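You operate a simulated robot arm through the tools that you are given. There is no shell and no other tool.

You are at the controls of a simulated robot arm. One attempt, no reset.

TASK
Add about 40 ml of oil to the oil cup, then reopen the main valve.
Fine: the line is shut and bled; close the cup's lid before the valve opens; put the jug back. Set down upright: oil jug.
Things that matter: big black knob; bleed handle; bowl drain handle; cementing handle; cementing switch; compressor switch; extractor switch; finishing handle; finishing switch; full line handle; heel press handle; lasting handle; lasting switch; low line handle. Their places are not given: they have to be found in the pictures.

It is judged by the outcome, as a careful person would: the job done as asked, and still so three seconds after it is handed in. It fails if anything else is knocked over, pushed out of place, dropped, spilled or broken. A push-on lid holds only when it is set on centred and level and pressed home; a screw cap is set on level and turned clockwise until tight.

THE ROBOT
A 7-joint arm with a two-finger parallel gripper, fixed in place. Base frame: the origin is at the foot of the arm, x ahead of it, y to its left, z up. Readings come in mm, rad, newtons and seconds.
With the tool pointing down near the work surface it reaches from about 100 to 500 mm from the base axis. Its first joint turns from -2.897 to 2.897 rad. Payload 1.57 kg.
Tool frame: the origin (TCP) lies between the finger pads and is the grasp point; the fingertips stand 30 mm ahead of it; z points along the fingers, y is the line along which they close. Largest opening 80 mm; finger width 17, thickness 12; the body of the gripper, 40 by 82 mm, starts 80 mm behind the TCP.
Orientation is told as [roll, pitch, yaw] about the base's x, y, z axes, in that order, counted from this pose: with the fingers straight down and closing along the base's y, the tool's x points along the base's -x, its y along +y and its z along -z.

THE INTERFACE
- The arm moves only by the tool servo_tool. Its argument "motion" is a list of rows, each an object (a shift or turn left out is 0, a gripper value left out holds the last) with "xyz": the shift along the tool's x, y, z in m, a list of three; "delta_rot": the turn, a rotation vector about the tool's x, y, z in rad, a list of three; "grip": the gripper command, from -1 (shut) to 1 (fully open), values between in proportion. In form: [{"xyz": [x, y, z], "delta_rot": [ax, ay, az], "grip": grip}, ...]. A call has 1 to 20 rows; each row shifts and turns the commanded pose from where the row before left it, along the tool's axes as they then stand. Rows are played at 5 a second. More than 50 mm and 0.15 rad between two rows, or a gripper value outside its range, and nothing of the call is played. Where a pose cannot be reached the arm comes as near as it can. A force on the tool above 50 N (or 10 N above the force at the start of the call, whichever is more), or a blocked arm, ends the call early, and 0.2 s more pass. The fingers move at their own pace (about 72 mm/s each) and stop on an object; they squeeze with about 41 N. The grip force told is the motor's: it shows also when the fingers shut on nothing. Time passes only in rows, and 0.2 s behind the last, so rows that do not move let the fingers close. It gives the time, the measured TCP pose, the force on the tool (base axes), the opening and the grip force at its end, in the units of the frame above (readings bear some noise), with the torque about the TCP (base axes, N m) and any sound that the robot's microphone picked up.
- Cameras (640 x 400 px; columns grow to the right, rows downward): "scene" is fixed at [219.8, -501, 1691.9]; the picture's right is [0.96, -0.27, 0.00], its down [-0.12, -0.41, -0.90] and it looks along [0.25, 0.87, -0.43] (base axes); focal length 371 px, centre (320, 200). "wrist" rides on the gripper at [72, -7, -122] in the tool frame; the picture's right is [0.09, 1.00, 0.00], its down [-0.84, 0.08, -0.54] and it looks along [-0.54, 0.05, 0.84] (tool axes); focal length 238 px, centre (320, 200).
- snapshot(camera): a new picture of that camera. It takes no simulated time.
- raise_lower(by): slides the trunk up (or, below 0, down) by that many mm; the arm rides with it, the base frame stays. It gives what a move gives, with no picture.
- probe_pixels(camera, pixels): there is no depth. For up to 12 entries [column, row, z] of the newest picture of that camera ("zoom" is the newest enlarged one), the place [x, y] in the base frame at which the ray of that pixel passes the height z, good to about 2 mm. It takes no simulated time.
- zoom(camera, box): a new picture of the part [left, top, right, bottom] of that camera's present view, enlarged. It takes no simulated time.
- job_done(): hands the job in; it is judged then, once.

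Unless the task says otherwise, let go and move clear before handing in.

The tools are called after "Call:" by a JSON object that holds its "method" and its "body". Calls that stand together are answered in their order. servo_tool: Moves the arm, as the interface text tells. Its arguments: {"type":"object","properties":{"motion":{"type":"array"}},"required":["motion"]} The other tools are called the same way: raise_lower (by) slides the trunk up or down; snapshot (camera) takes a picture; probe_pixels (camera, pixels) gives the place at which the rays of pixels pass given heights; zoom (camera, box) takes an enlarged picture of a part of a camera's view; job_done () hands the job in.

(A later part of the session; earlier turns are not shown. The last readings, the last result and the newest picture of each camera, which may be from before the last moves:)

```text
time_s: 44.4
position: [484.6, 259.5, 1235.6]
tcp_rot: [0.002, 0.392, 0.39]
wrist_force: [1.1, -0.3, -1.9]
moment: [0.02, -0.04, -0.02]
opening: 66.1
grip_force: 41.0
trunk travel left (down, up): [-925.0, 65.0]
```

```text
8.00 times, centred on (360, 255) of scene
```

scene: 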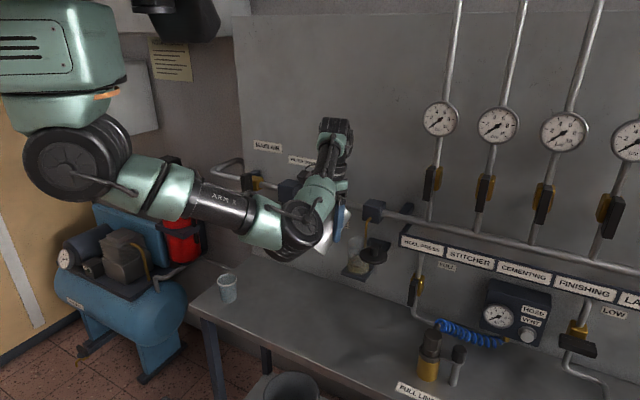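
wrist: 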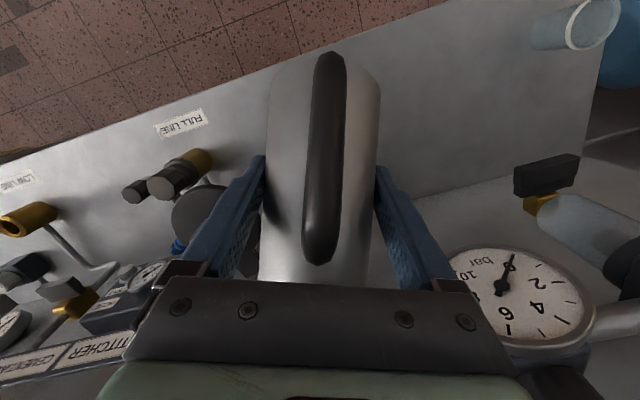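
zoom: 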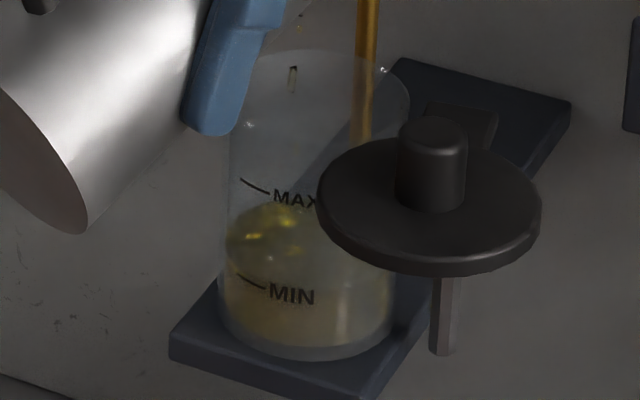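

Flow has dwindled to drips with about 6 ml added. I'll tilt another 2.5° and wait.

Call:
{"method": "servo_tool", "body": {"motion": [{"xyz": [0.0001, 0, -0.0017], "delta_rot": [0, 0.0218, 0]}, {"xyz": [0.0001, 0, -0.0016], "delta_rot": [0, 0.0218, 0]}, {"xyz": [0, 0, 0]}, {"xyz": [0, 0, 0]}, {"xyz": [0, 0, 0]}]}}

Call:
{"method": "zoom", "body": {"camera": "scene", "box": [345, 230, 375, 280]}}

```text
time_s: 45.6
position: [486.4, 260.8, 1238.0]
tcp_rot: [0.002, 0.438, 0.393]
wrist_force: [-0.3, 0.2, -2.9]
moment: [0.0, -0.06, 0.02]
opening: 65.8
grip_force: 40.6
trunk travel left (down, up): [-925.0, 65.0]
```

```text
8.00 times, centred on (360, 255) of scene
```

zoom: 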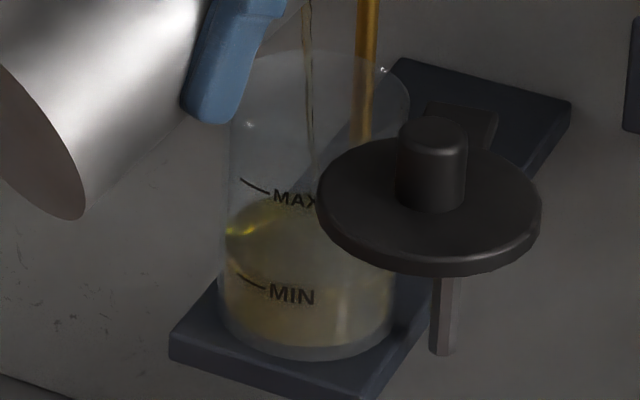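

Streaming steadily, centred at zoom (308,80), with the level back edge now ~194. I'll wait for it to settle.

Call:
{"method": "servo_tool", "body": {"motion": [{"xyz": [0, 0, 0]}, {"xyz": [0, 0, 0]}, {"xyz": [0, 0, 0]}, {"xyz": [0, 0, 0]}]}}

Call:
{"method": "zoom", "body": {"camera": "scene", "box": [345, 230, 375, 280]}}

```text
time_s: 46.6
position: [484.9, 261.2, 1239.4]
tcp_rot: [0.0, 0.436, 0.393]
wrist_force: [0.3, 0.4, -2.5]
moment: [0.02, -0.06, 0.02]
opening: 65.6
grip_force: 40.5
trunk travel left (down, up): [-925.0, 65.0]
```

```text
8.00 times, centred on (360, 255) of scene
```

zoom: 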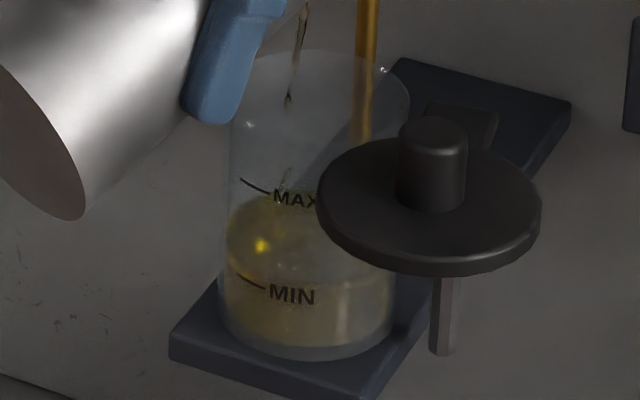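

About half is in (back edge ~190, rise ≈19 px of 38). I'll tilt another 2.3° and watch.

Call:
{"method": "servo_tool", "body": {"motion": [{"xyz": [0.0001, 0, -0.0015], "delta_rot": [0, 0.02, 0]}, {"xyz": [0.0001, 0, -0.0015], "delta_rot": [0, 0.02, 0]}, {"xyz": [0, 0, 0]}, {"xyz": [0, 0, 0]}, {"xyz": [0, 0, 0]}, {"xyz": [0, 0, 0]}]}}

Call:
{"method": "zoom", "body": {"camera": "scene", "box": [345, 230, 375, 280]}}

```text
time_s: 48.0
position: [480.6, 256.4, 1245.1]
tcp_rot: [-0.001, 0.477, 0.392]
wrist_force: [0.5, -0.2, -1.5]
moment: [0.02, -0.06, 0.01]
opening: 66.0
grip_force: 41.7
out of reach, approached as far as the arm can: row 1, 2
trunk travel left (down, up): [-925.0, 65.0]
```

```text
8.00 times, centred on (360, 255) of scene
```

zoom: 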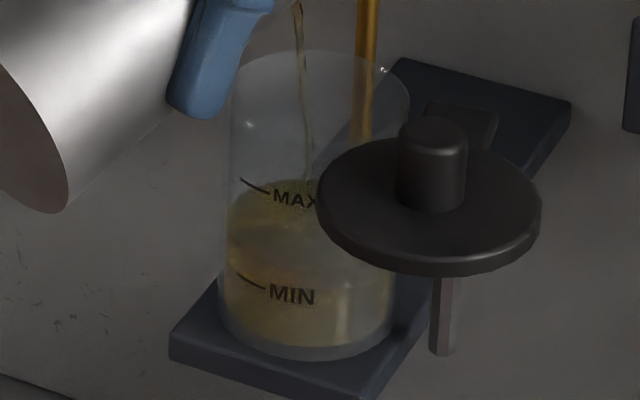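

The wrist is at its limit (TCP shifted ~5 mm) but the stream is still well inside the cup, back edge now ~181. I'll wait briefly at this tilt.

Call:
{"method": "servo_tool", "body": {"motion": [{"xyz": [0, 0, 0]}, {"xyz": [0, 0, 0]}, {"xyz": [0, 0, 0]}]}}

Call:
{"method": "zoom", "body": {"camera": "scene", "box": [345, 230, 375, 280]}}

```text
time_s: 48.8
position: [479.1, 256.1, 1243.9]
tcp_rot: [-0.001, 0.477, 0.393]
wrist_force: [1.3, -0.4, -3.5]
moment: [0.04, -0.04, 0.05]
opening: 65.8
grip_force: 40.9
trunk travel left (down, up): [-925.0, 65.0]
```

```text
8.00 times, centred on (360, 255) of scene
```

zoom: 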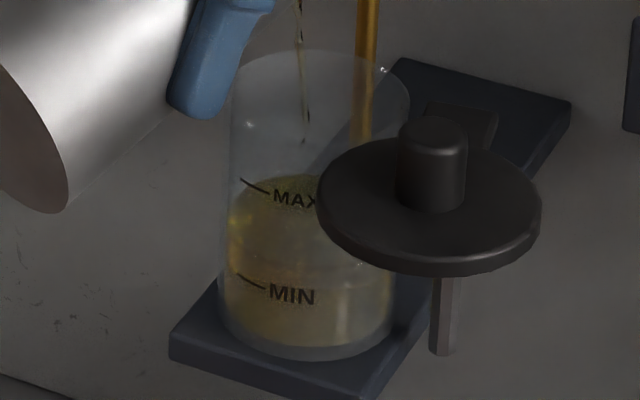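

Back edge ~176 (≈34 ml), and the stream is thinning. A little more wait should bring it to about 38–40 ml.

Call:
{"method": "servo_tool", "body": {"motion": [{"xyz": [0, 0, 0]}, {"xyz": [0, 0, 0]}]}}

Call:
{"method": "zoom", "body": {"camera": "scene", "box": [345, 230, 375, 280]}}

```text
time_s: 49.4
position: [479.8, 255.3, 1245.0]
tcp_rot: [0.0, 0.477, 0.392]
wrist_force: [0.4, 0.6, -2.2]
moment: [0.02, -0.09, -0.02]
opening: 65.5
grip_force: 41.1
trunk travel left (down, up): [-925.0, 65.0]
```

```text
8.00 times, centred on (360, 255) of scene
```

zoom: 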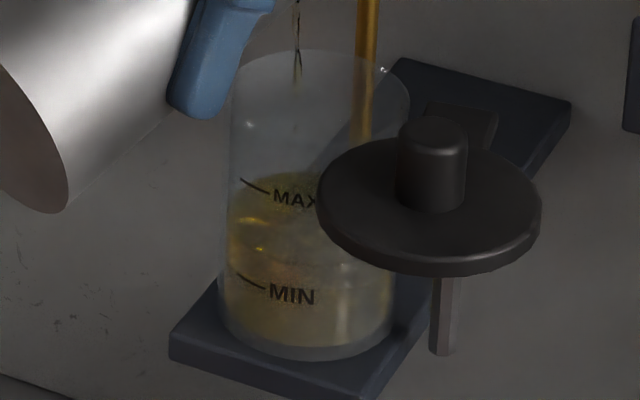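

Back edge ~171, about 38 ml in with drips still falling. I'll tilt back 17° about the tip, staying over the cup for the drips.

Call:
{"method": "servo_tool", "body": {"motion": [{"xyz": [-0.0004, 0, 0.0075], "delta_rot": [0, -0.1, 0]}, {"xyz": [-0.0004, 0, 0.0075], "delta_rot": [0, -0.1, 0]}, {"xyz": [-0.0004, 0, 0.0075], "delta_rot": [0, -0.1, 0]}, {"xyz": [0, 0, 0]}, {"xyz": [0, 0, 0]}, {"xyz": [0, 0, 0]}, {"xyz": [0, 0, 0]}]}}

Call:
{"method": "zoom", "body": {"camera": "scene", "box": [345, 230, 375, 280]}}

Call:
{"method": "zoom", "body": {"camera": "scene", "box": [325, 200, 385, 290]}}

```text
time_s: 51.0
position: [474.0, 253.5, 1224.1]
tcp_rot: [-0.001, 0.177, 0.391]
wrist_force: [1.0, -0.4, -1.6]
moment: [0.0, -0.08, -0.02]
opening: 66.0
grip_force: 41.1
trunk travel left (down, up): [-925.0, 65.0]
```

```text
8.00 times, centred on (360, 255) of scene
```

zoom: 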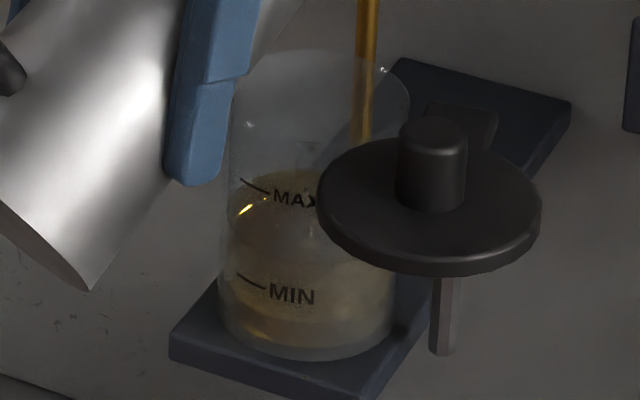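

```text
4.44 times, centred on (355, 245) of scene
```

zoom: 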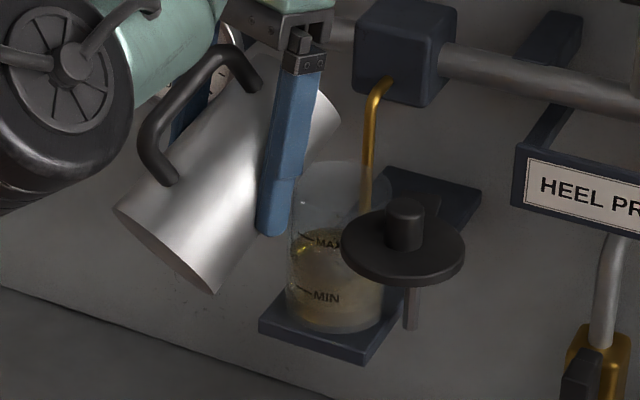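

The level rests at back edge ~170, a rise of about 38–40 px, i.e. close to 40 ml. I'll rotate the jug further upright about the TCP, keeping the lip above the cup, and let it drain.

Call:
{"method": "servo_tool", "body": {"motion": [{"delta_rot": [0, -0.105, 0]}, {"delta_rot": [0, -0.105, 0]}, {"delta_rot": [0, -0.105, 0]}, {"delta_rot": [0, -0.105, 0]}, {"delta_rot": [0, -0.105, 0]}, {"xyz": [0, 0, 0]}, {"xyz": [0, 0, 0]}, {"xyz": [0, 0, 0]}, {"xyz": [0, 0, 0]}]}}

Call:
{"method": "zoom", "body": {"camera": "scene", "box": [345, 230, 375, 280]}}

Call:
{"method": "snapshot", "body": {"camera": "scene"}}

```text
time_s: 53.0
position: [473.3, 252.2, 1222.7]
tcp_rot: [0.0, -0.349, 0.392]
wrist_force: [0.2, -0.1, -2.4]
moment: [0.0, -0.02, 0.03]
opening: 65.7
grip_force: 41.0
trunk travel left (down, up): [-925.0, 65.0]
```

```text
8.00 times, centred on (360, 255) of scene
```

zoom: 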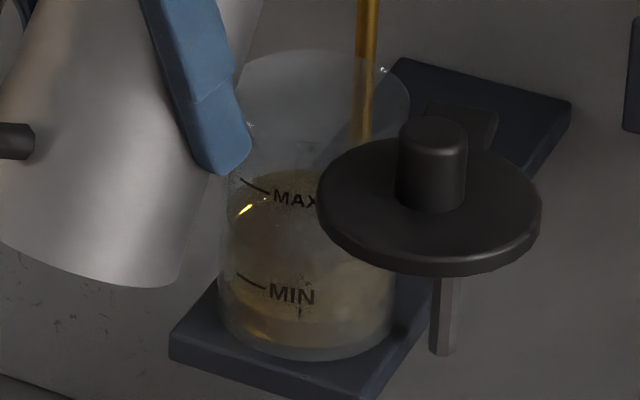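

```text
taken
```

scene: 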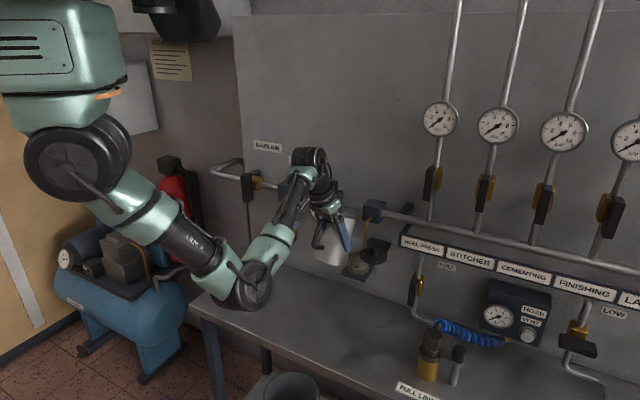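

The level is steady at ~170 and no drips are visible. I'll back off from the cup while bringing the jug fully upright.

Call:
{"method": "servo_tool", "body": {"motion": [{"xyz": [0.0085, 0, -0.0116], "delta_rot": [0, -0.109, 0]}, {"xyz": [0.0073, 0, -0.0124], "delta_rot": [0, -0.109, 0]}, {"xyz": [0.0059, 0, -0.0132], "delta_rot": [0, -0.109, 0]}, {"xyz": [0.0044, 0, -0.0137], "delta_rot": [0, -0.109, 0]}, {"xyz": [0, 0, 0]}, {"xyz": [0, 0, 0]}]}}

Call:
{"method": "snapshot", "body": {"camera": "scene"}}

Call:
{"method": "zoom", "body": {"camera": "scene", "box": [330, 225, 380, 285]}}

Call:
{"method": "zoom", "body": {"camera": "scene", "box": [345, 230, 375, 280]}}

```text
time_s: 54.4
position: [427.5, 233.8, 1254.8]
tcp_rot: [0.001, -0.787, 0.391]
wrist_force: [-0.9, 0.8, -3.4]
moment: [-0.01, -0.03, 0.02]
opening: 66.1
grip_force: 41.1
trunk travel left (down, up): [-925.0, 65.0]
```

```text
taken
```

scene: 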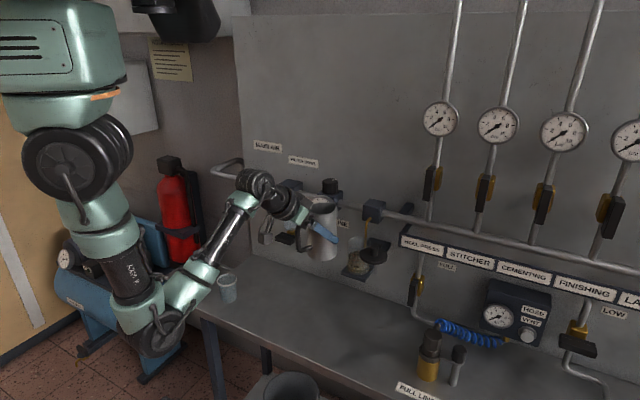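

```text
6.67 times, centred on (355, 255) of scene
```

zoom: 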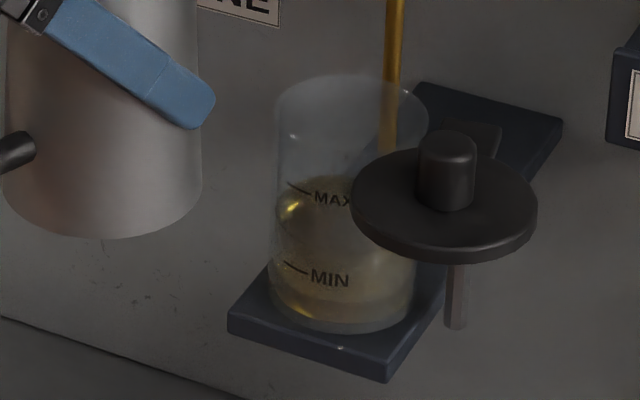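

```text
8.00 times, centred on (360, 255) of scene
```

zoom: 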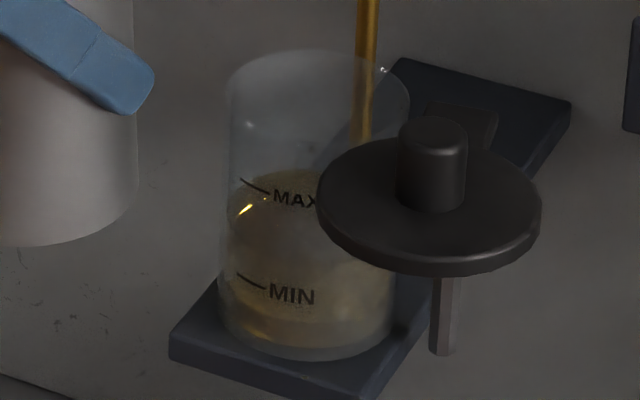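

The rise in the same framing as the baseline is 207→175 (32 px ≈ 16 mm ≈ 40 ml). There's a small bright dot at zoom (340,348) on the shelf edge that I want to check.

Call:
{"method": "zoom", "body": {"camera": "scene", "box": [345, 262, 375, 287]}}

Call:
{"method": "zoom", "body": {"camera": "scene", "box": [320, 260, 400, 330]}}

```text
16.00 times, centred on (360, 274) of scene
```

zoom: 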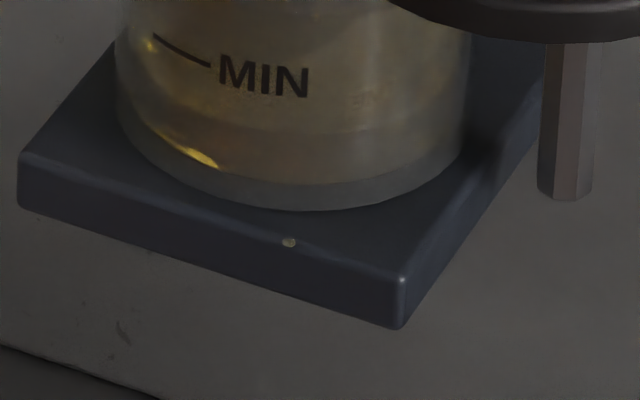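

```text
5.71 times, centred on (360, 295) of scene
```

zoom: 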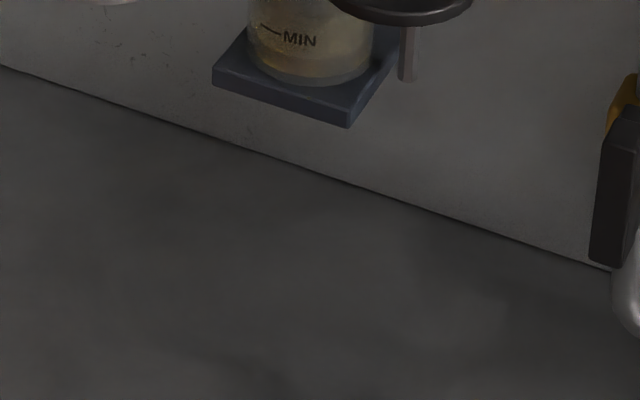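

A single tiny drop seems to have landed on the shelf edge; nothing else. The jug is upright, so I'll carry it back above its original place, reversing the path.

Call:
{"method": "servo_tool", "body": {"motion": [{"xyz": [0.0054, 0.0073, 0.0035]}, {"xyz": [0.0108, 0.0147, 0.0069]}, {"xyz": [0.0108, 0.0147, 0.0069]}, {"xyz": [0.0108, 0.0147, 0.0069]}, {"xyz": [0.0108, 0.0147, 0.0069]}, {"xyz": [0.0108, 0.0147, 0.0069]}, {"xyz": [0.0108, 0.0147, 0.0069]}, {"xyz": [0.0108, 0.0147, 0.0069]}, {"xyz": [0.0108, 0.0147, 0.0069]}, {"xyz": [0.0108, 0.0147, 0.0069]}, {"xyz": [0.0054, 0.0073, 0.0035]}, {"delta_rot": [-0.068, 0, -0.068]}, {"delta_rot": [-0.068, 0, -0.068]}, {"delta_rot": [-0.068, 0, -0.068]}, {"xyz": [0, 0, 0]}]}}

Call:
{"method": "snapshot", "body": {"camera": "scene"}}

Call:
{"method": "zoom", "body": {"camera": "scene", "box": [330, 225, 380, 285]}}

```text
time_s: 57.6
position: [346.9, 360.6, 1130.3]
tcp_rot: [0.0, -0.787, 0.681]
wrist_force: [0.3, 0.1, -1.7]
moment: [-0.03, 0.02, 0.03]
opening: 65.9
grip_force: 41.3
trunk travel left (down, up): [-925.0, 65.0]
```

```text
taken
```

scene: 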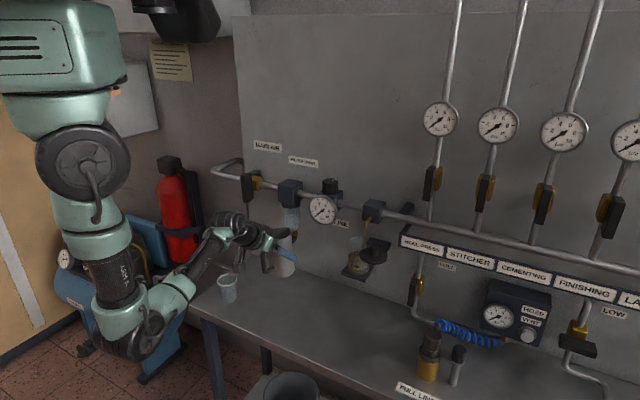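

```text
6.67 times, centred on (355, 255) of scene
```

zoom: 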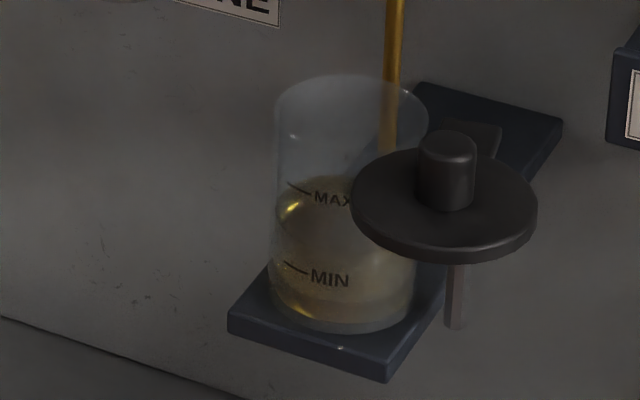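

Weight is down as expected and I'm above the jug's original place. I'll descend to about 20 mm above the bench.

Call:
{"method": "servo_tool", "body": {"motion": [{"xyz": [0.0078, -0.0016, 0.0078]}, {"xyz": [0.0155, 0, 0.0155]}, {"xyz": [0.0155, 0, 0.0155]}, {"xyz": [0.0155, 0, 0.0155]}, {"xyz": [0.0155, 0, 0.0155]}, {"xyz": [0.0155, 0, 0.0155]}, {"xyz": [0.0155, 0, 0.0155]}, {"xyz": [0.0155, 0, 0.0155]}, {"xyz": [0.0078, 0, 0.0078]}, {"xyz": [0.006, 0, 0.006]}, {"xyz": [0, 0, 0]}]}}

Call:
{"method": "zoom", "body": {"camera": "scene", "box": [200, 250, 360, 370]}}

Call:
{"method": "snapshot", "body": {"camera": "wrist"}}

```text
time_s: 60.0
position: [348.8, 358.9, 946.8]
tcp_rot: [0.003, -0.785, 0.68]
wrist_force: [-0.1, 0.5, -2.6]
moment: [-0.03, 0.01, 0.03]
opening: 65.7
grip_force: 41.1
trunk travel left (down, up): [-925.0, 65.0]
```

```text
3.33 times, centred on (280, 310) of scene
```

zoom: 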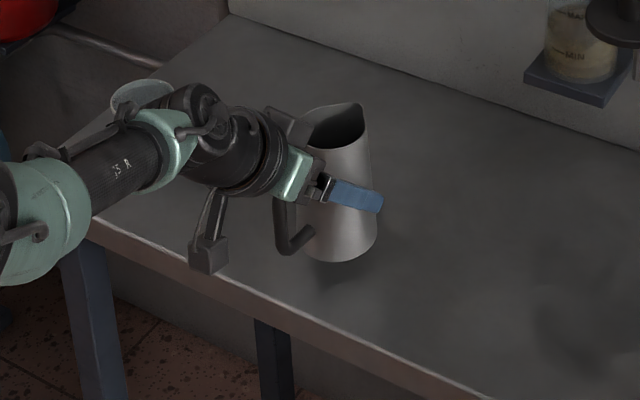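

```text
taken
```

wrist: 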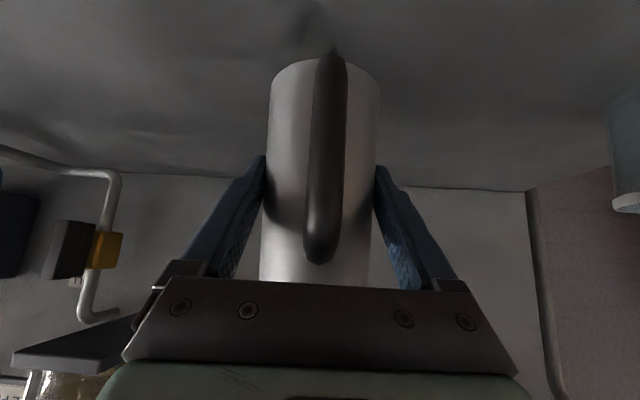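

Jug vertical, 20 mm above the bench. I'll lower it slowly to touch.

Call:
{"method": "servo_tool", "body": {"motion": [{"xyz": [0.0035, 0, 0.0035]}, {"xyz": [0.0035, 0, 0.0035]}, {"xyz": [0.0035, 0, 0.0035]}, {"xyz": [0.0032, 0, 0.0032]}, {"xyz": [0.0009, 0, 0.0009]}, {"xyz": [0, 0, 0]}]}}

Call:
{"method": "zoom", "body": {"camera": "scene", "box": [200, 250, 360, 370]}}

```text
time_s: 61.4
position: [349.6, 358.0, 925.5]
tcp_rot: [0.002, -0.786, 0.68]
wrist_force: [0.5, -0.7, 0.6]
moment: [-0.01, 0.06, 0.02]
opening: 66.1
grip_force: 41.6
trunk travel left (down, up): [-925.0, 65.0]
```

```text
3.33 times, centred on (280, 310) of scene
```

zoom: 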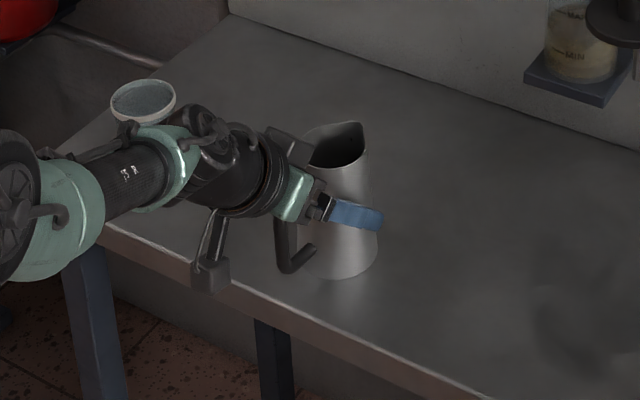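

The jug is bearing on the bench (force now +0.6 N). I'll open the fingers gradually and retreat straight back along the tool axis.

Call:
{"method": "servo_tool", "body": {"motion": [{"grip": 0.7}, {"grip": 0.85}, {"grip": 1}, {"grip": 1}, {"xyz": [0, 0, -0.02]}, {"xyz": [0, 0, -0.03]}, {"xyz": [0, 0, -0.04]}, {"xyz": [0, 0, -0.04]}]}}

Call:
{"method": "snapshot", "body": {"camera": "scene"}}

Call:
{"method": "zoom", "body": {"camera": "scene", "box": [200, 250, 360, 370]}}

Call:
{"method": "snapshot", "body": {"camera": "wrist"}}

```text
time_s: 63.2
position: [278.6, 297.5, 1019.4]
tcp_rot: [-0.001, -0.787, 0.68]
wrist_force: [-0.2, 0.7, 0.1]
moment: [0.0, 0.0, 0.02]
opening: 80.0
grip_force: 0.0
trunk travel left (down, up): [-925.0, 65.0]
```

```text
taken
```

scene: 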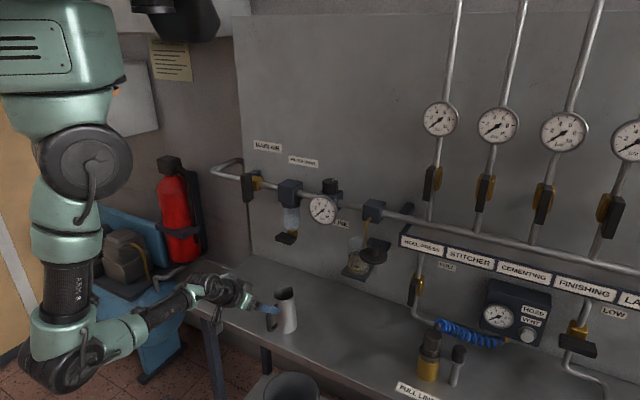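

```text
3.33 times, centred on (280, 310) of scene
```

zoom: 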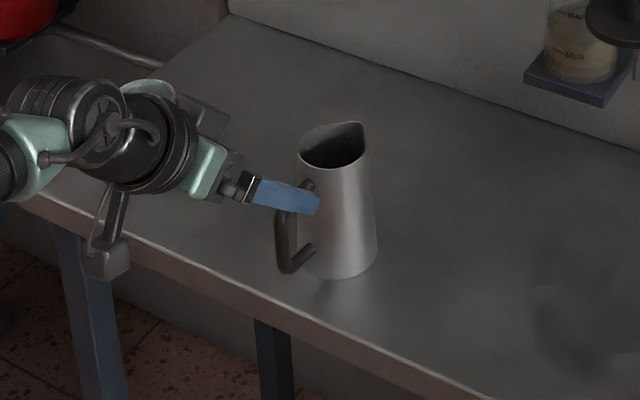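

```text
taken
```

wrist: 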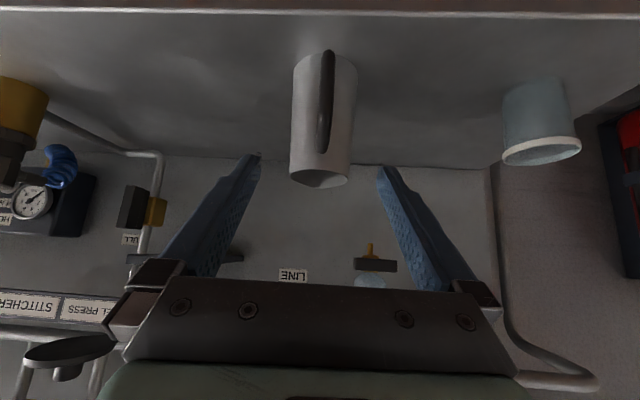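

The jug stands upright where it was. Now I'll rise and return to the lid by the earlier route to close it.

Call:
{"method": "servo_tool", "body": {"motion": [{"xyz": [-0.0246, 0, -0.025]}, {"xyz": [-0.0246, 0, -0.025]}, {"xyz": [-0.0246, 0, -0.025]}, {"xyz": [-0.0246, 0, -0.025]}, {"xyz": [-0.0246, 0, -0.025]}, {"xyz": [-0.0246, 0, -0.025]}, {"xyz": [-0.0246, 0, -0.025]}, {"xyz": [-0.0246, 0, -0.025]}, {"delta_rot": [0, 0.131, 0]}, {"delta_rot": [0, 0.131, 0]}, {"delta_rot": [0, 0.131, 0]}, {"delta_rot": [0, 0.131, 0]}, {"delta_rot": [0, 0.131, 0]}, {"delta_rot": [0, 0.131, 0]}]}}

Call:
{"method": "snapshot", "body": {"camera": "scene"}}

Call:
{"method": "snapshot", "body": {"camera": "wrist"}}

```text
time_s: 66.2
position: [285.8, 301.1, 1308.0]
tcp_rot: [-0.017, -0.618, 0.686]
wrist_force: [-0.3, 0.6, -0.5]
moment: [0.01, 0.02, 0.0]
opening: 80.1
grip_force: 0.0
out of reach, approached as far as the arm can: row 10, 11, 12, 13, 14
trunk travel left (down, up): [-925.0, 65.0]
```

```text
taken
```

scene: 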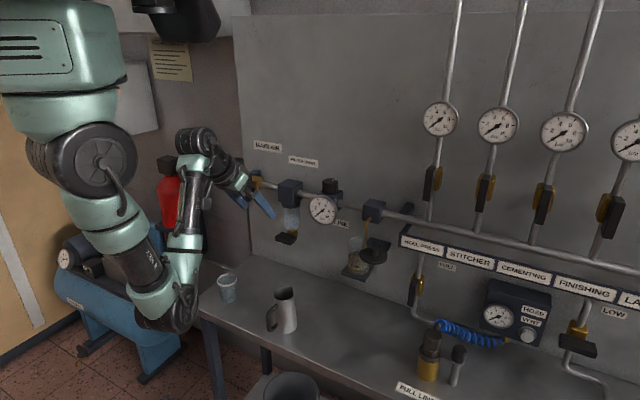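

```text
taken
```

wrist: 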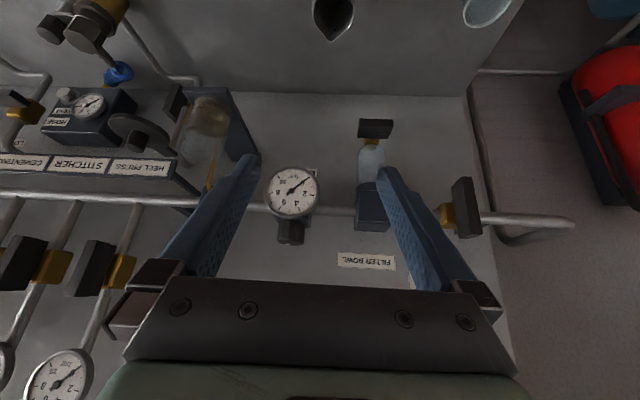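

The arm folded into a limit with pitch stuck at -0.62. I'll move outward, which gives it room, and see how the pose follows the command.

Call:
{"method": "servo_tool", "body": {"motion": [{"xyz": [-0.03, -0.03, 0]}, {"xyz": [-0.03, -0.03, 0]}, {"xyz": [0, 0, 0]}]}}

Call:
{"method": "snapshot", "body": {"camera": "scene"}}

```text
time_s: 67.0
position: [362.1, 283.7, 1343.3]
tcp_rot: [-0.015, -0.614, 0.687]
wrist_force: [0.4, -0.7, 0.2]
moment: [-0.01, 0.02, 0.02]
opening: 80.1
grip_force: 0.0
trunk travel left (down, up): [-925.0, 65.0]
```

```text
taken
```

scene: 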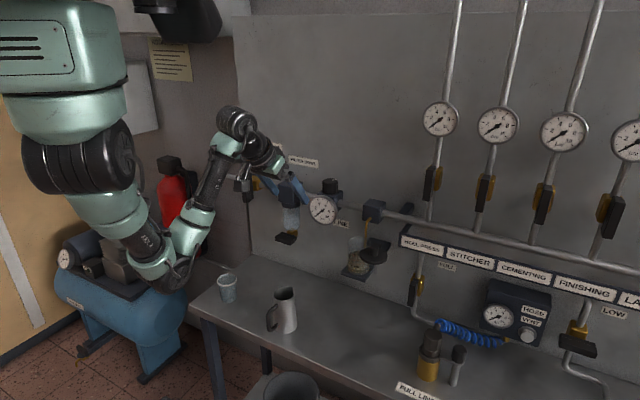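

The command follows the reached pose, so I now have pitch -0.61. With more room I'll finish levelling the tool.

Call:
{"method": "servo_tool", "body": {"motion": [{"delta_rot": [0, 0.125, 0]}, {"delta_rot": [0, 0.125, 0]}, {"delta_rot": [0, 0.125, 0]}, {"delta_rot": [0, 0.125, 0]}, {"delta_rot": [0, 0.115, 0]}, {"xyz": [0, 0, 0]}]}}

Call:
{"method": "snapshot", "body": {"camera": "scene"}}

```text
time_s: 68.4
position: [359.4, 287.0, 1344.8]
tcp_rot: [-0.014, -0.001, 0.678]
wrist_force: [-0.2, 0.2, -0.1]
moment: [0.02, 0.01, -0.04]
opening: 80.0
grip_force: 0.0
trunk travel left (down, up): [-925.0, 65.0]
```

```text
taken
```

scene: 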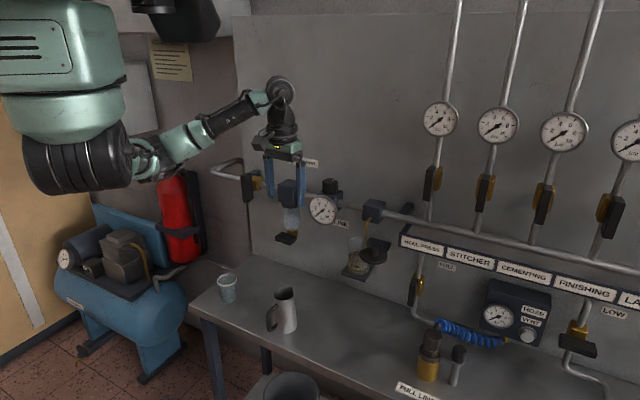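

The tool is vertical again. I'll yaw to 1.15 rad and move above the parked lid knob at (561,207).

Call:
{"method": "servo_tool", "body": {"motion": [{"delta_rot": [-0.014, 0, -0.118], "grip": 0.1}, {"delta_rot": [0, 0, -0.118]}, {"delta_rot": [0, 0, -0.118]}, {"delta_rot": [0, 0, -0.118]}, {"xyz": [-0.0013, -0.031, 0]}, {"xyz": [-0.0013, -0.031, 0]}, {"xyz": [-0.0013, -0.031, 0]}, {"xyz": [-0.0013, -0.031, 0]}, {"xyz": [-0.0013, -0.031, 0]}, {"xyz": [-0.0013, -0.031, 0]}, {"xyz": [-0.0013, -0.031, 0]}, {"xyz": [0, 0, 0.035]}, {"xyz": [0, 0, 0.03]}, {"xyz": [0, 0, 0]}]}}

Call:
{"method": "snapshot", "body": {"camera": "scene"}}

Call:
{"method": "snapshot", "body": {"camera": "wrist"}}

Call:
{"method": "zoom", "body": {"camera": "wrist", "box": [240, 80, 440, 280]}}

```text
time_s: 71.4
position: [563.5, 203.7, 1278.9]
tcp_rot: [-0.002, -0.001, 1.149]
wrist_force: [-0.5, -0.3, -0.5]
moment: [-0.02, -0.02, -0.01]
opening: 44.1
grip_force: 0.0
trunk travel left (down, up): [-925.0, 65.0]
```

```text
taken
```

scene: 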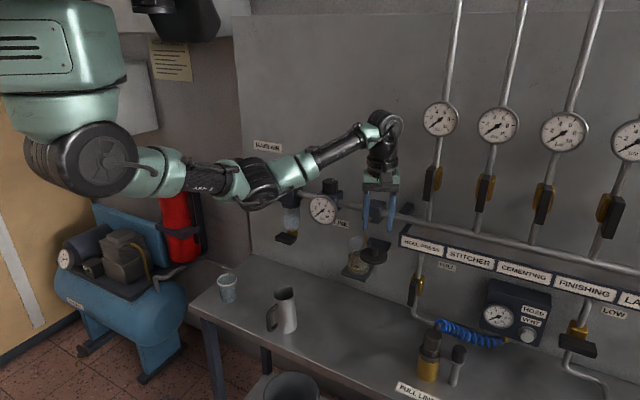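

```text
taken
```

wrist: 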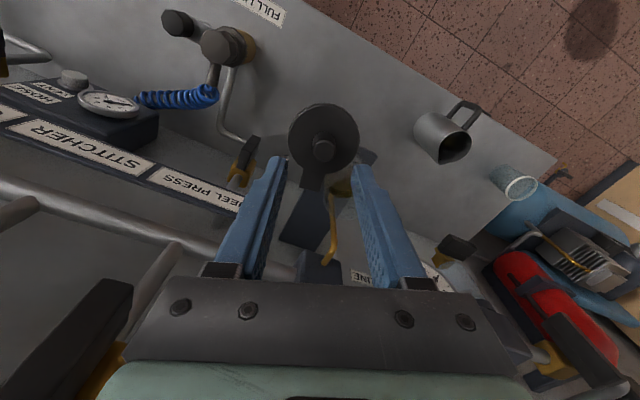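

```text
2.00 times, centred on (340, 180) of wrist
```

zoom: 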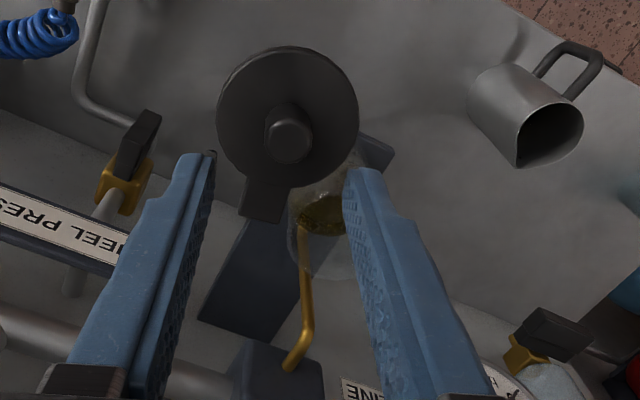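

The knob appears at zoom (288,138). I'll probe it, the disc centre and the ear tip for the current lid angle.

Call:
{"method": "probe_pixels", "body": {"camera": "wrist", "pixels": [[324.5, 148.5, 1200], [324, 138.5, 1176], [311, 184, 1176], [288.5, 138, 1176], [359, 138, 1176]]}}

```text
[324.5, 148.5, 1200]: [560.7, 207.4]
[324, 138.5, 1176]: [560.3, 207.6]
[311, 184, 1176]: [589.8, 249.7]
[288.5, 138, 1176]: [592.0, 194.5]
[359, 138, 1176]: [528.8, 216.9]
```

Lid centre is at (560.5,207.5), ear direction 0.98 rad, so the pivot is at about (590,251) with radius 52.5. I'll align yaw to 0.98, centre, descend to z 1210 and grip the knob.

Call:
{"method": "servo_tool", "body": {"motion": [{"delta_rot": [0, 0, 0.085]}, {"delta_rot": [0, 0, 0.085]}, {"xyz": [-0.0015, 0.0045, 0]}, {"xyz": [0, 0, 0.03]}, {"xyz": [0, 0, 0.025]}, {"xyz": [0, 0, 0.0135]}, {"xyz": [0, 0, 0]}]}}

Call:
{"method": "zoom", "body": {"camera": "wrist", "box": [240, 80, 440, 280]}}

Call:
{"method": "zoom", "body": {"camera": "scene", "box": [325, 200, 405, 290]}}

```text
time_s: 73.0
position: [560.6, 209.5, 1209.7]
tcp_rot: [0.0, 0.0, 0.979]
wrist_force: [-0.6, 0.5, -0.1]
moment: [-0.02, -0.01, 0.0]
opening: 44.2
grip_force: 0.1
trunk travel left (down, up): [-925.0, 65.0]
```

```text
2.00 times, centred on (340, 180) of wrist
```

zoom: 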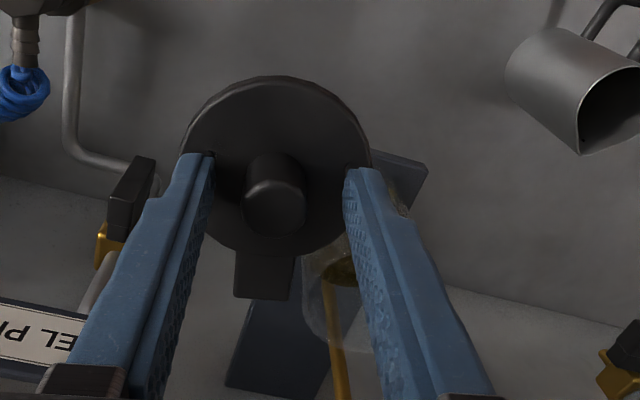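

```text
4.44 times, centred on (365, 245) of scene
```

zoom: 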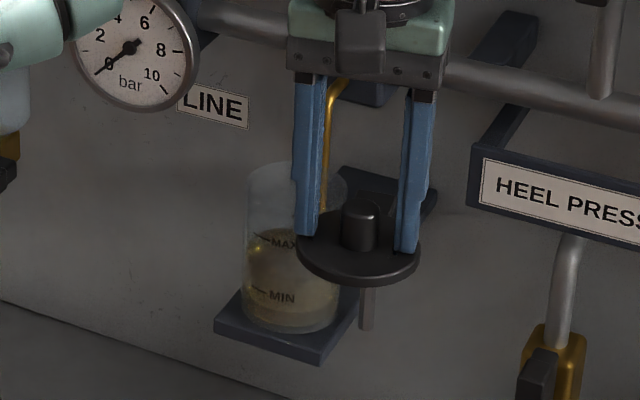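

Fingers straddle the knob. I'll grip and swing the lid back along the same arc, first half.

Call:
{"method": "servo_tool", "body": {"motion": [{"grip": -0.3}, {"grip": -0.5}, {"grip": -1}, {"grip": -1}, {"xyz": [-0.00038, 0.00629, 0], "delta_rot": [0, 0, 0.12]}, {"xyz": [-0.00038, 0.00629, 0], "delta_rot": [0, 0, 0.12]}, {"xyz": [-0.00038, 0.00629, 0], "delta_rot": [0, 0, 0.12]}, {"xyz": [-0.00038, 0.00629, 0], "delta_rot": [0, 0, 0.12]}, {"xyz": [0, 0, 0]}]}}

Call:
{"method": "zoom", "body": {"camera": "wrist", "box": [240, 80, 440, 280]}}

```text
time_s: 75.0
position: [544.5, 228.5, 1209.3]
tcp_rot: [0.0, -0.001, 0.498]
wrist_force: [2.3, 3.5, -2.7]
moment: [-0.14, 0.32, 0.07]
opening: 21.1
grip_force: 34.4
trunk travel left (down, up): [-925.0, 65.0]
```

```text
2.00 times, centred on (340, 180) of wrist
```

zoom: 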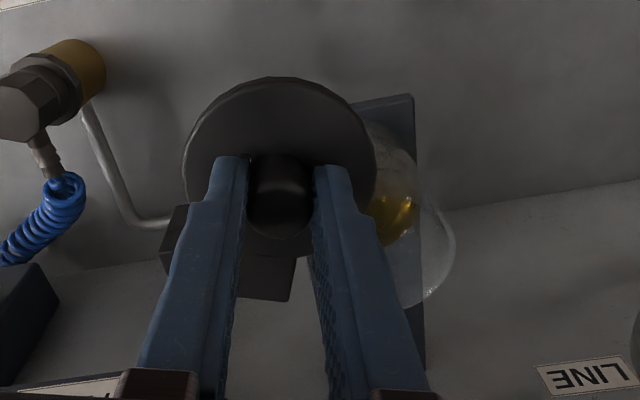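

The lid swings well with low force. I'll continue five more rows.

Call:
{"method": "servo_tool", "body": {"motion": [{"xyz": [-0.00038, 0.00629, 0], "delta_rot": [0, 0, 0.12]}, {"xyz": [-0.00038, 0.00629, 0], "delta_rot": [0, 0, 0.12]}, {"xyz": [-0.00038, 0.00629, 0], "delta_rot": [0, 0, 0.12]}, {"xyz": [-0.00038, 0.00629, 0], "delta_rot": [0, 0, 0.12]}, {"xyz": [-0.00038, 0.00629, 0], "delta_rot": [0, 0, 0.12]}, {"xyz": [0, 0, 0]}]}}

Call:
{"method": "zoom", "body": {"camera": "wrist", "box": [240, 80, 440, 280]}}

```text
time_s: 76.4
position: [538.7, 258.2, 1209.9]
tcp_rot: [-0.002, -0.002, -0.102]
wrist_force: [8.5, 0.9, -1.9]
moment: [0.03, -0.23, 0.08]
opening: 21.2
grip_force: 33.4
trunk travel left (down, up): [-925.0, 65.0]
```

```text
2.00 times, centred on (340, 180) of wrist
```

zoom: 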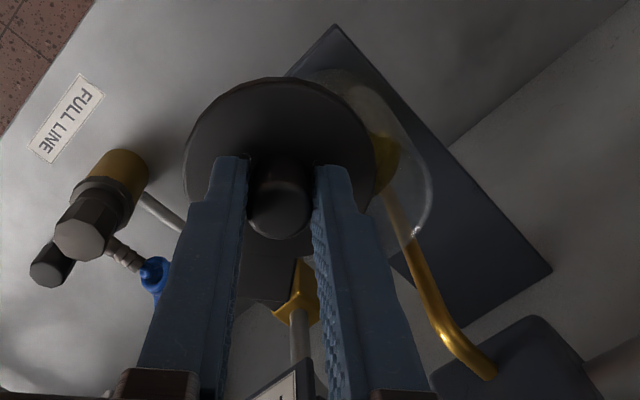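

Radial force is +8.5 N, so I'm a couple of mm outside the arc. I'll correct and finish the swing to the closed angle (-0.77).

Call:
{"method": "servo_tool", "body": {"motion": [{"xyz": [-0.0024, 0.00629, 0], "delta_rot": [0, 0, 0.12]}, {"xyz": [-0.00038, 0.00629, 0], "delta_rot": [0, 0, 0.12]}, {"xyz": [-0.00038, 0.00629, 0], "delta_rot": [0, 0, 0.12]}, {"xyz": [-0.00038, 0.00629, 0], "delta_rot": [0, 0, 0.12]}, {"xyz": [-0.00038, 0.00629, 0], "delta_rot": [0, 0, 0.12]}, {"xyz": [0, 0, 0]}]}}

Call:
{"method": "zoom", "body": {"camera": "wrist", "box": [240, 80, 440, 280]}}

Call:
{"method": "zoom", "body": {"camera": "scene", "box": [325, 200, 405, 290]}}

```text
time_s: 77.8
position: [552.1, 286.1, 1210.0]
tcp_rot: [0.001, 0.001, -0.703]
wrist_force: [4.4, 0.8, 0.4]
moment: [-0.01, -0.17, 0.19]
opening: 20.9
grip_force: 34.4
trunk travel left (down, up): [-925.0, 65.0]
```

```text
2.00 times, centred on (340, 180) of wrist
```

zoom: 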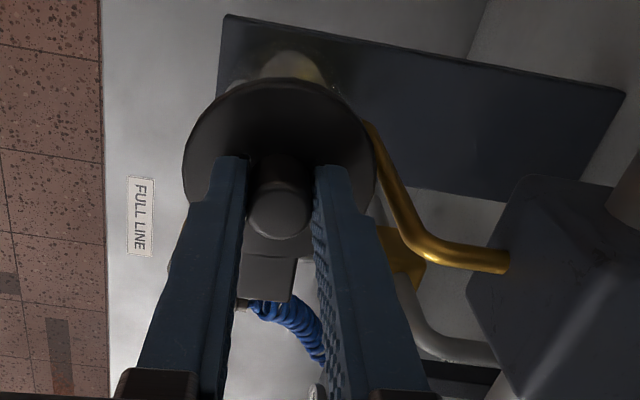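

```text
4.44 times, centred on (365, 245) of scene
```

zoom: 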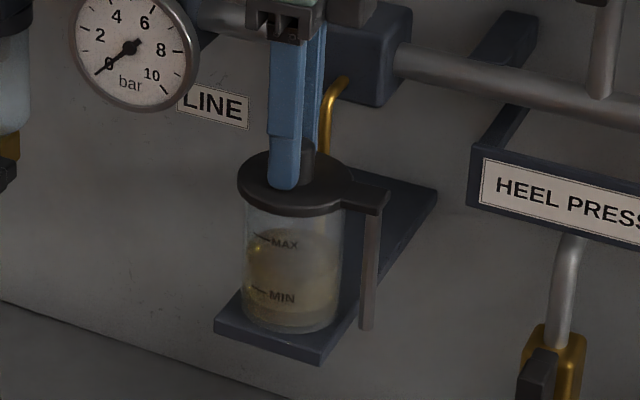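

Nearly closed at yaw -0.70. I'll finish the last bit with a small push toward the closed stop.

Call:
{"method": "servo_tool", "body": {"motion": [{"xyz": [-0.0006, 0.0034, 0], "delta_rot": [0, 0, 0.065]}, {"xyz": [0, 0.0015, 0]}, {"xyz": [0, 0, 0]}]}}

Call:
{"method": "zoom", "body": {"camera": "wrist", "box": [240, 80, 440, 280]}}

Call:
{"method": "zoom", "body": {"camera": "scene", "box": [338, 222, 388, 282]}}

```text
time_s: 78.6
position: [553.2, 287.7, 1210.6]
tcp_rot: [-0.003, 0.0, -0.767]
wrist_force: [-2.3, -4.0, -3.0]
moment: [-0.3, -0.12, -0.02]
opening: 20.9
grip_force: 34.2
trunk travel left (down, up): [-925.0, 65.0]
```

```text
2.00 times, centred on (340, 180) of wrist
```

zoom: 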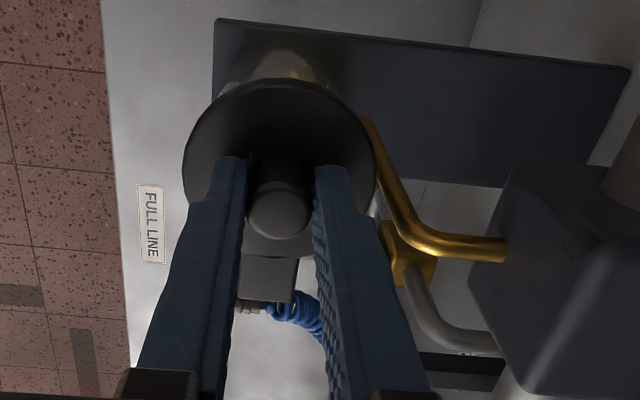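

```text
6.67 times, centred on (363, 252) of scene
```

zoom: 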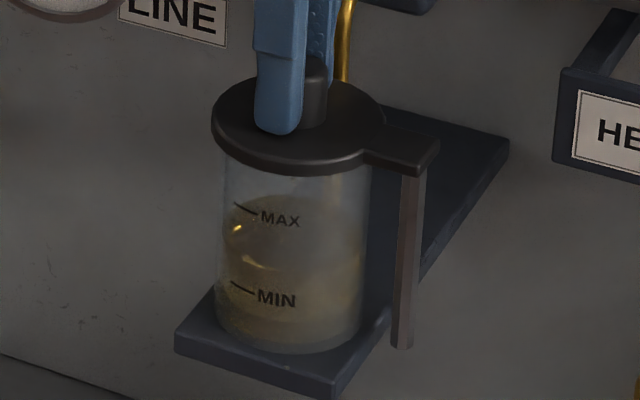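

The lid looks identical to its original closed position (disc (211–385), ear tip (430,145)). I'll release the knob, rise clear and verify.

Call:
{"method": "servo_tool", "body": {"motion": [{"xyz": [0, -0.001, 0]}, {"grip": 0.1}, {"grip": 0.1}, {"xyz": [0, 0, -0.03]}, {"xyz": [0, 0, -0.04]}, {"xyz": [0.02, -0.02, -0.03]}]}}

Call:
{"method": "zoom", "body": {"camera": "wrist", "box": [240, 80, 440, 280]}}

Call:
{"method": "zoom", "body": {"camera": "scene", "box": [338, 222, 388, 282]}}

```text
time_s: 80.0
position: [521.3, 292.3, 1311.5]
tcp_rot: [-0.002, -0.001, -0.766]
wrist_force: [0.0, 0.1, 0.5]
moment: [-0.02, -0.07, 0.0]
opening: 44.1
grip_force: 0.0
trunk travel left (down, up): [-925.0, 65.0]
```

```text
2.00 times, centred on (340, 180) of wrist
```

zoom: 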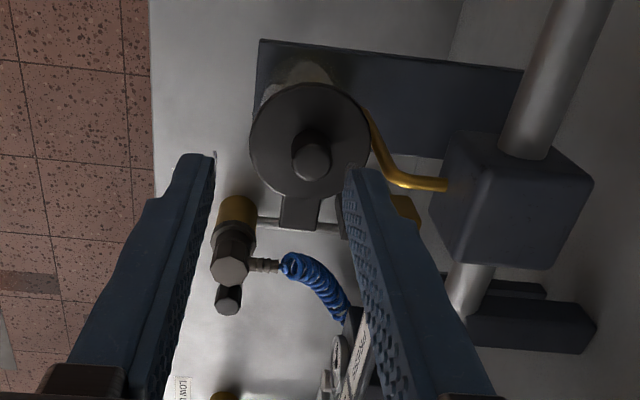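

```text
6.67 times, centred on (363, 252) of scene
```

zoom: 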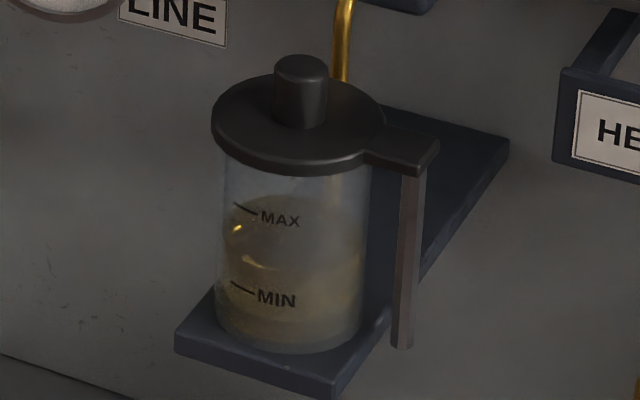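

Lid closed and the cup unchanged; the level rise computes to about 40 ml. Now I'll back away and turn to view the main valve.

Call:
{"method": "servo_tool", "body": {"motion": [{"xyz": [0.0238, -0.0211, -0.0033]}, {"xyz": [0.0238, -0.0211, -0.0033]}, {"xyz": [0.0238, -0.0211, -0.0033]}, {"xyz": [0.0238, -0.0211, -0.0033]}, {"xyz": [0.0238, -0.0211, -0.0033]}, {"xyz": [0.0238, -0.0211, -0.0033]}, {"delta_rot": [0, 0, -0.139]}, {"delta_rot": [0, 0, -0.139]}, {"delta_rot": [0, 0, -0.139]}, {"delta_rot": [0, 0, -0.139]}, {"delta_rot": [0, 0, -0.139]}, {"delta_rot": [0, 0, -0.139]}, {"delta_rot": [0, 0, -0.139]}, {"delta_rot": [0, 0, -0.139]}, {"delta_rot": [0, 0, -0.139]}, {"delta_rot": [0, 0, -0.139]}, {"delta_rot": [0, 0, -0.139]}]}}

Call:
{"method": "snapshot", "body": {"camera": "scene"}}

Call:
{"method": "snapshot", "body": {"camera": "wrist"}}

```text
time_s: 83.6
position: [335.4, 296.4, 1329.9]
tcp_rot: [0.0, 0.001, 0.763]
wrist_force: [0.8, 0.3, 0.2]
moment: [0.01, -0.05, -0.01]
opening: 43.9
grip_force: 0.0
trunk travel left (down, up): [-925.0, 65.0]
```

```text
taken
```

scene: 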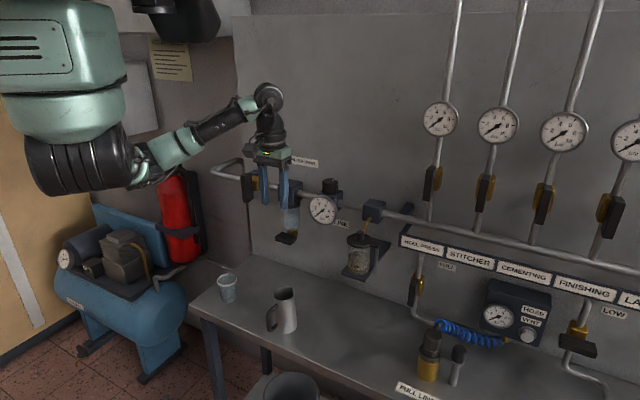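

```text
taken
```

wrist: 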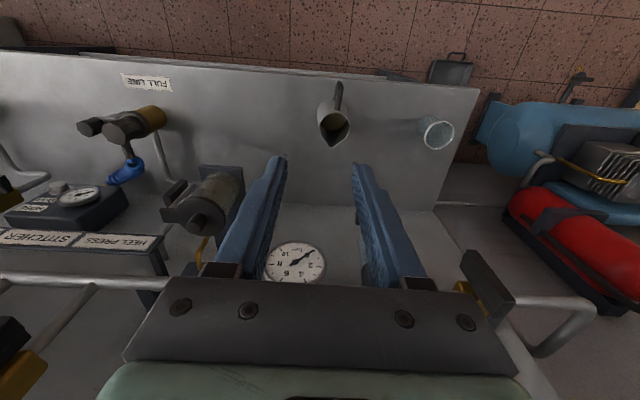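

I'll slide left in front of the main valve and tilt the tool up for a front-on look.

Call:
{"method": "servo_tool", "body": {"motion": [{"xyz": [-0.0038, 0.0319, 0]}, {"xyz": [-0.0038, 0.0319, 0]}, {"xyz": [-0.0038, 0.0319, 0]}, {"xyz": [-0.0038, 0.0319, 0]}, {"xyz": [-0.0038, 0.0319, 0]}, {"xyz": [-0.0038, 0.0319, 0]}, {"delta_rot": [0, -0.13, 0]}, {"delta_rot": [0, -0.13, 0]}, {"delta_rot": [0, -0.13, 0]}, {"delta_rot": [0, -0.13, 0]}]}}

Call:
{"method": "snapshot", "body": {"camera": "scene"}}

Call:
{"method": "snapshot", "body": {"camera": "wrist"}}

```text
time_s: 85.8
position: [218.2, 448.3, 1331.9]
tcp_rot: [-0.002, -0.522, 0.762]
wrist_force: [0.2, -0.3, -0.3]
moment: [-0.03, -0.01, -0.02]
opening: 43.8
grip_force: 0.1
trunk travel left (down, up): [-925.0, 65.0]
```

```text
taken
```

scene: 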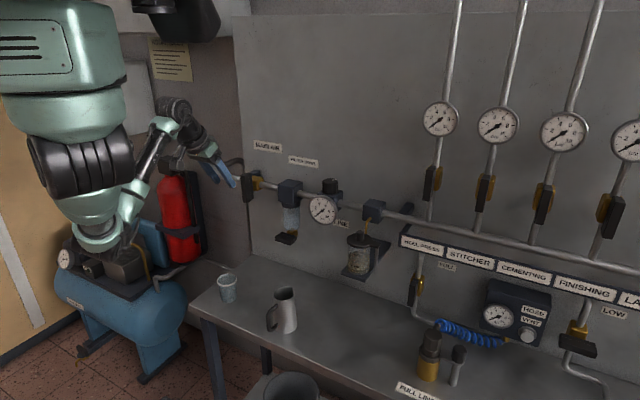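

```text
taken
```

wrist: 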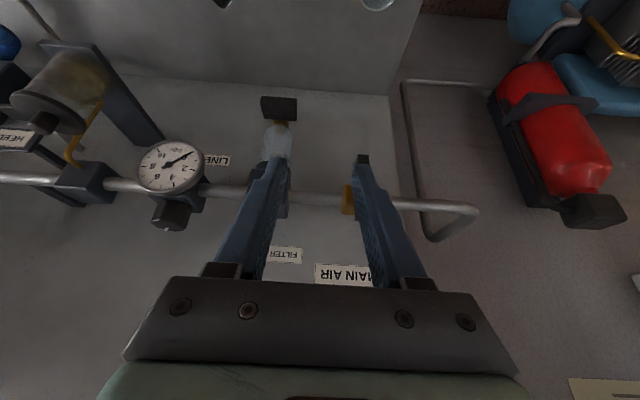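

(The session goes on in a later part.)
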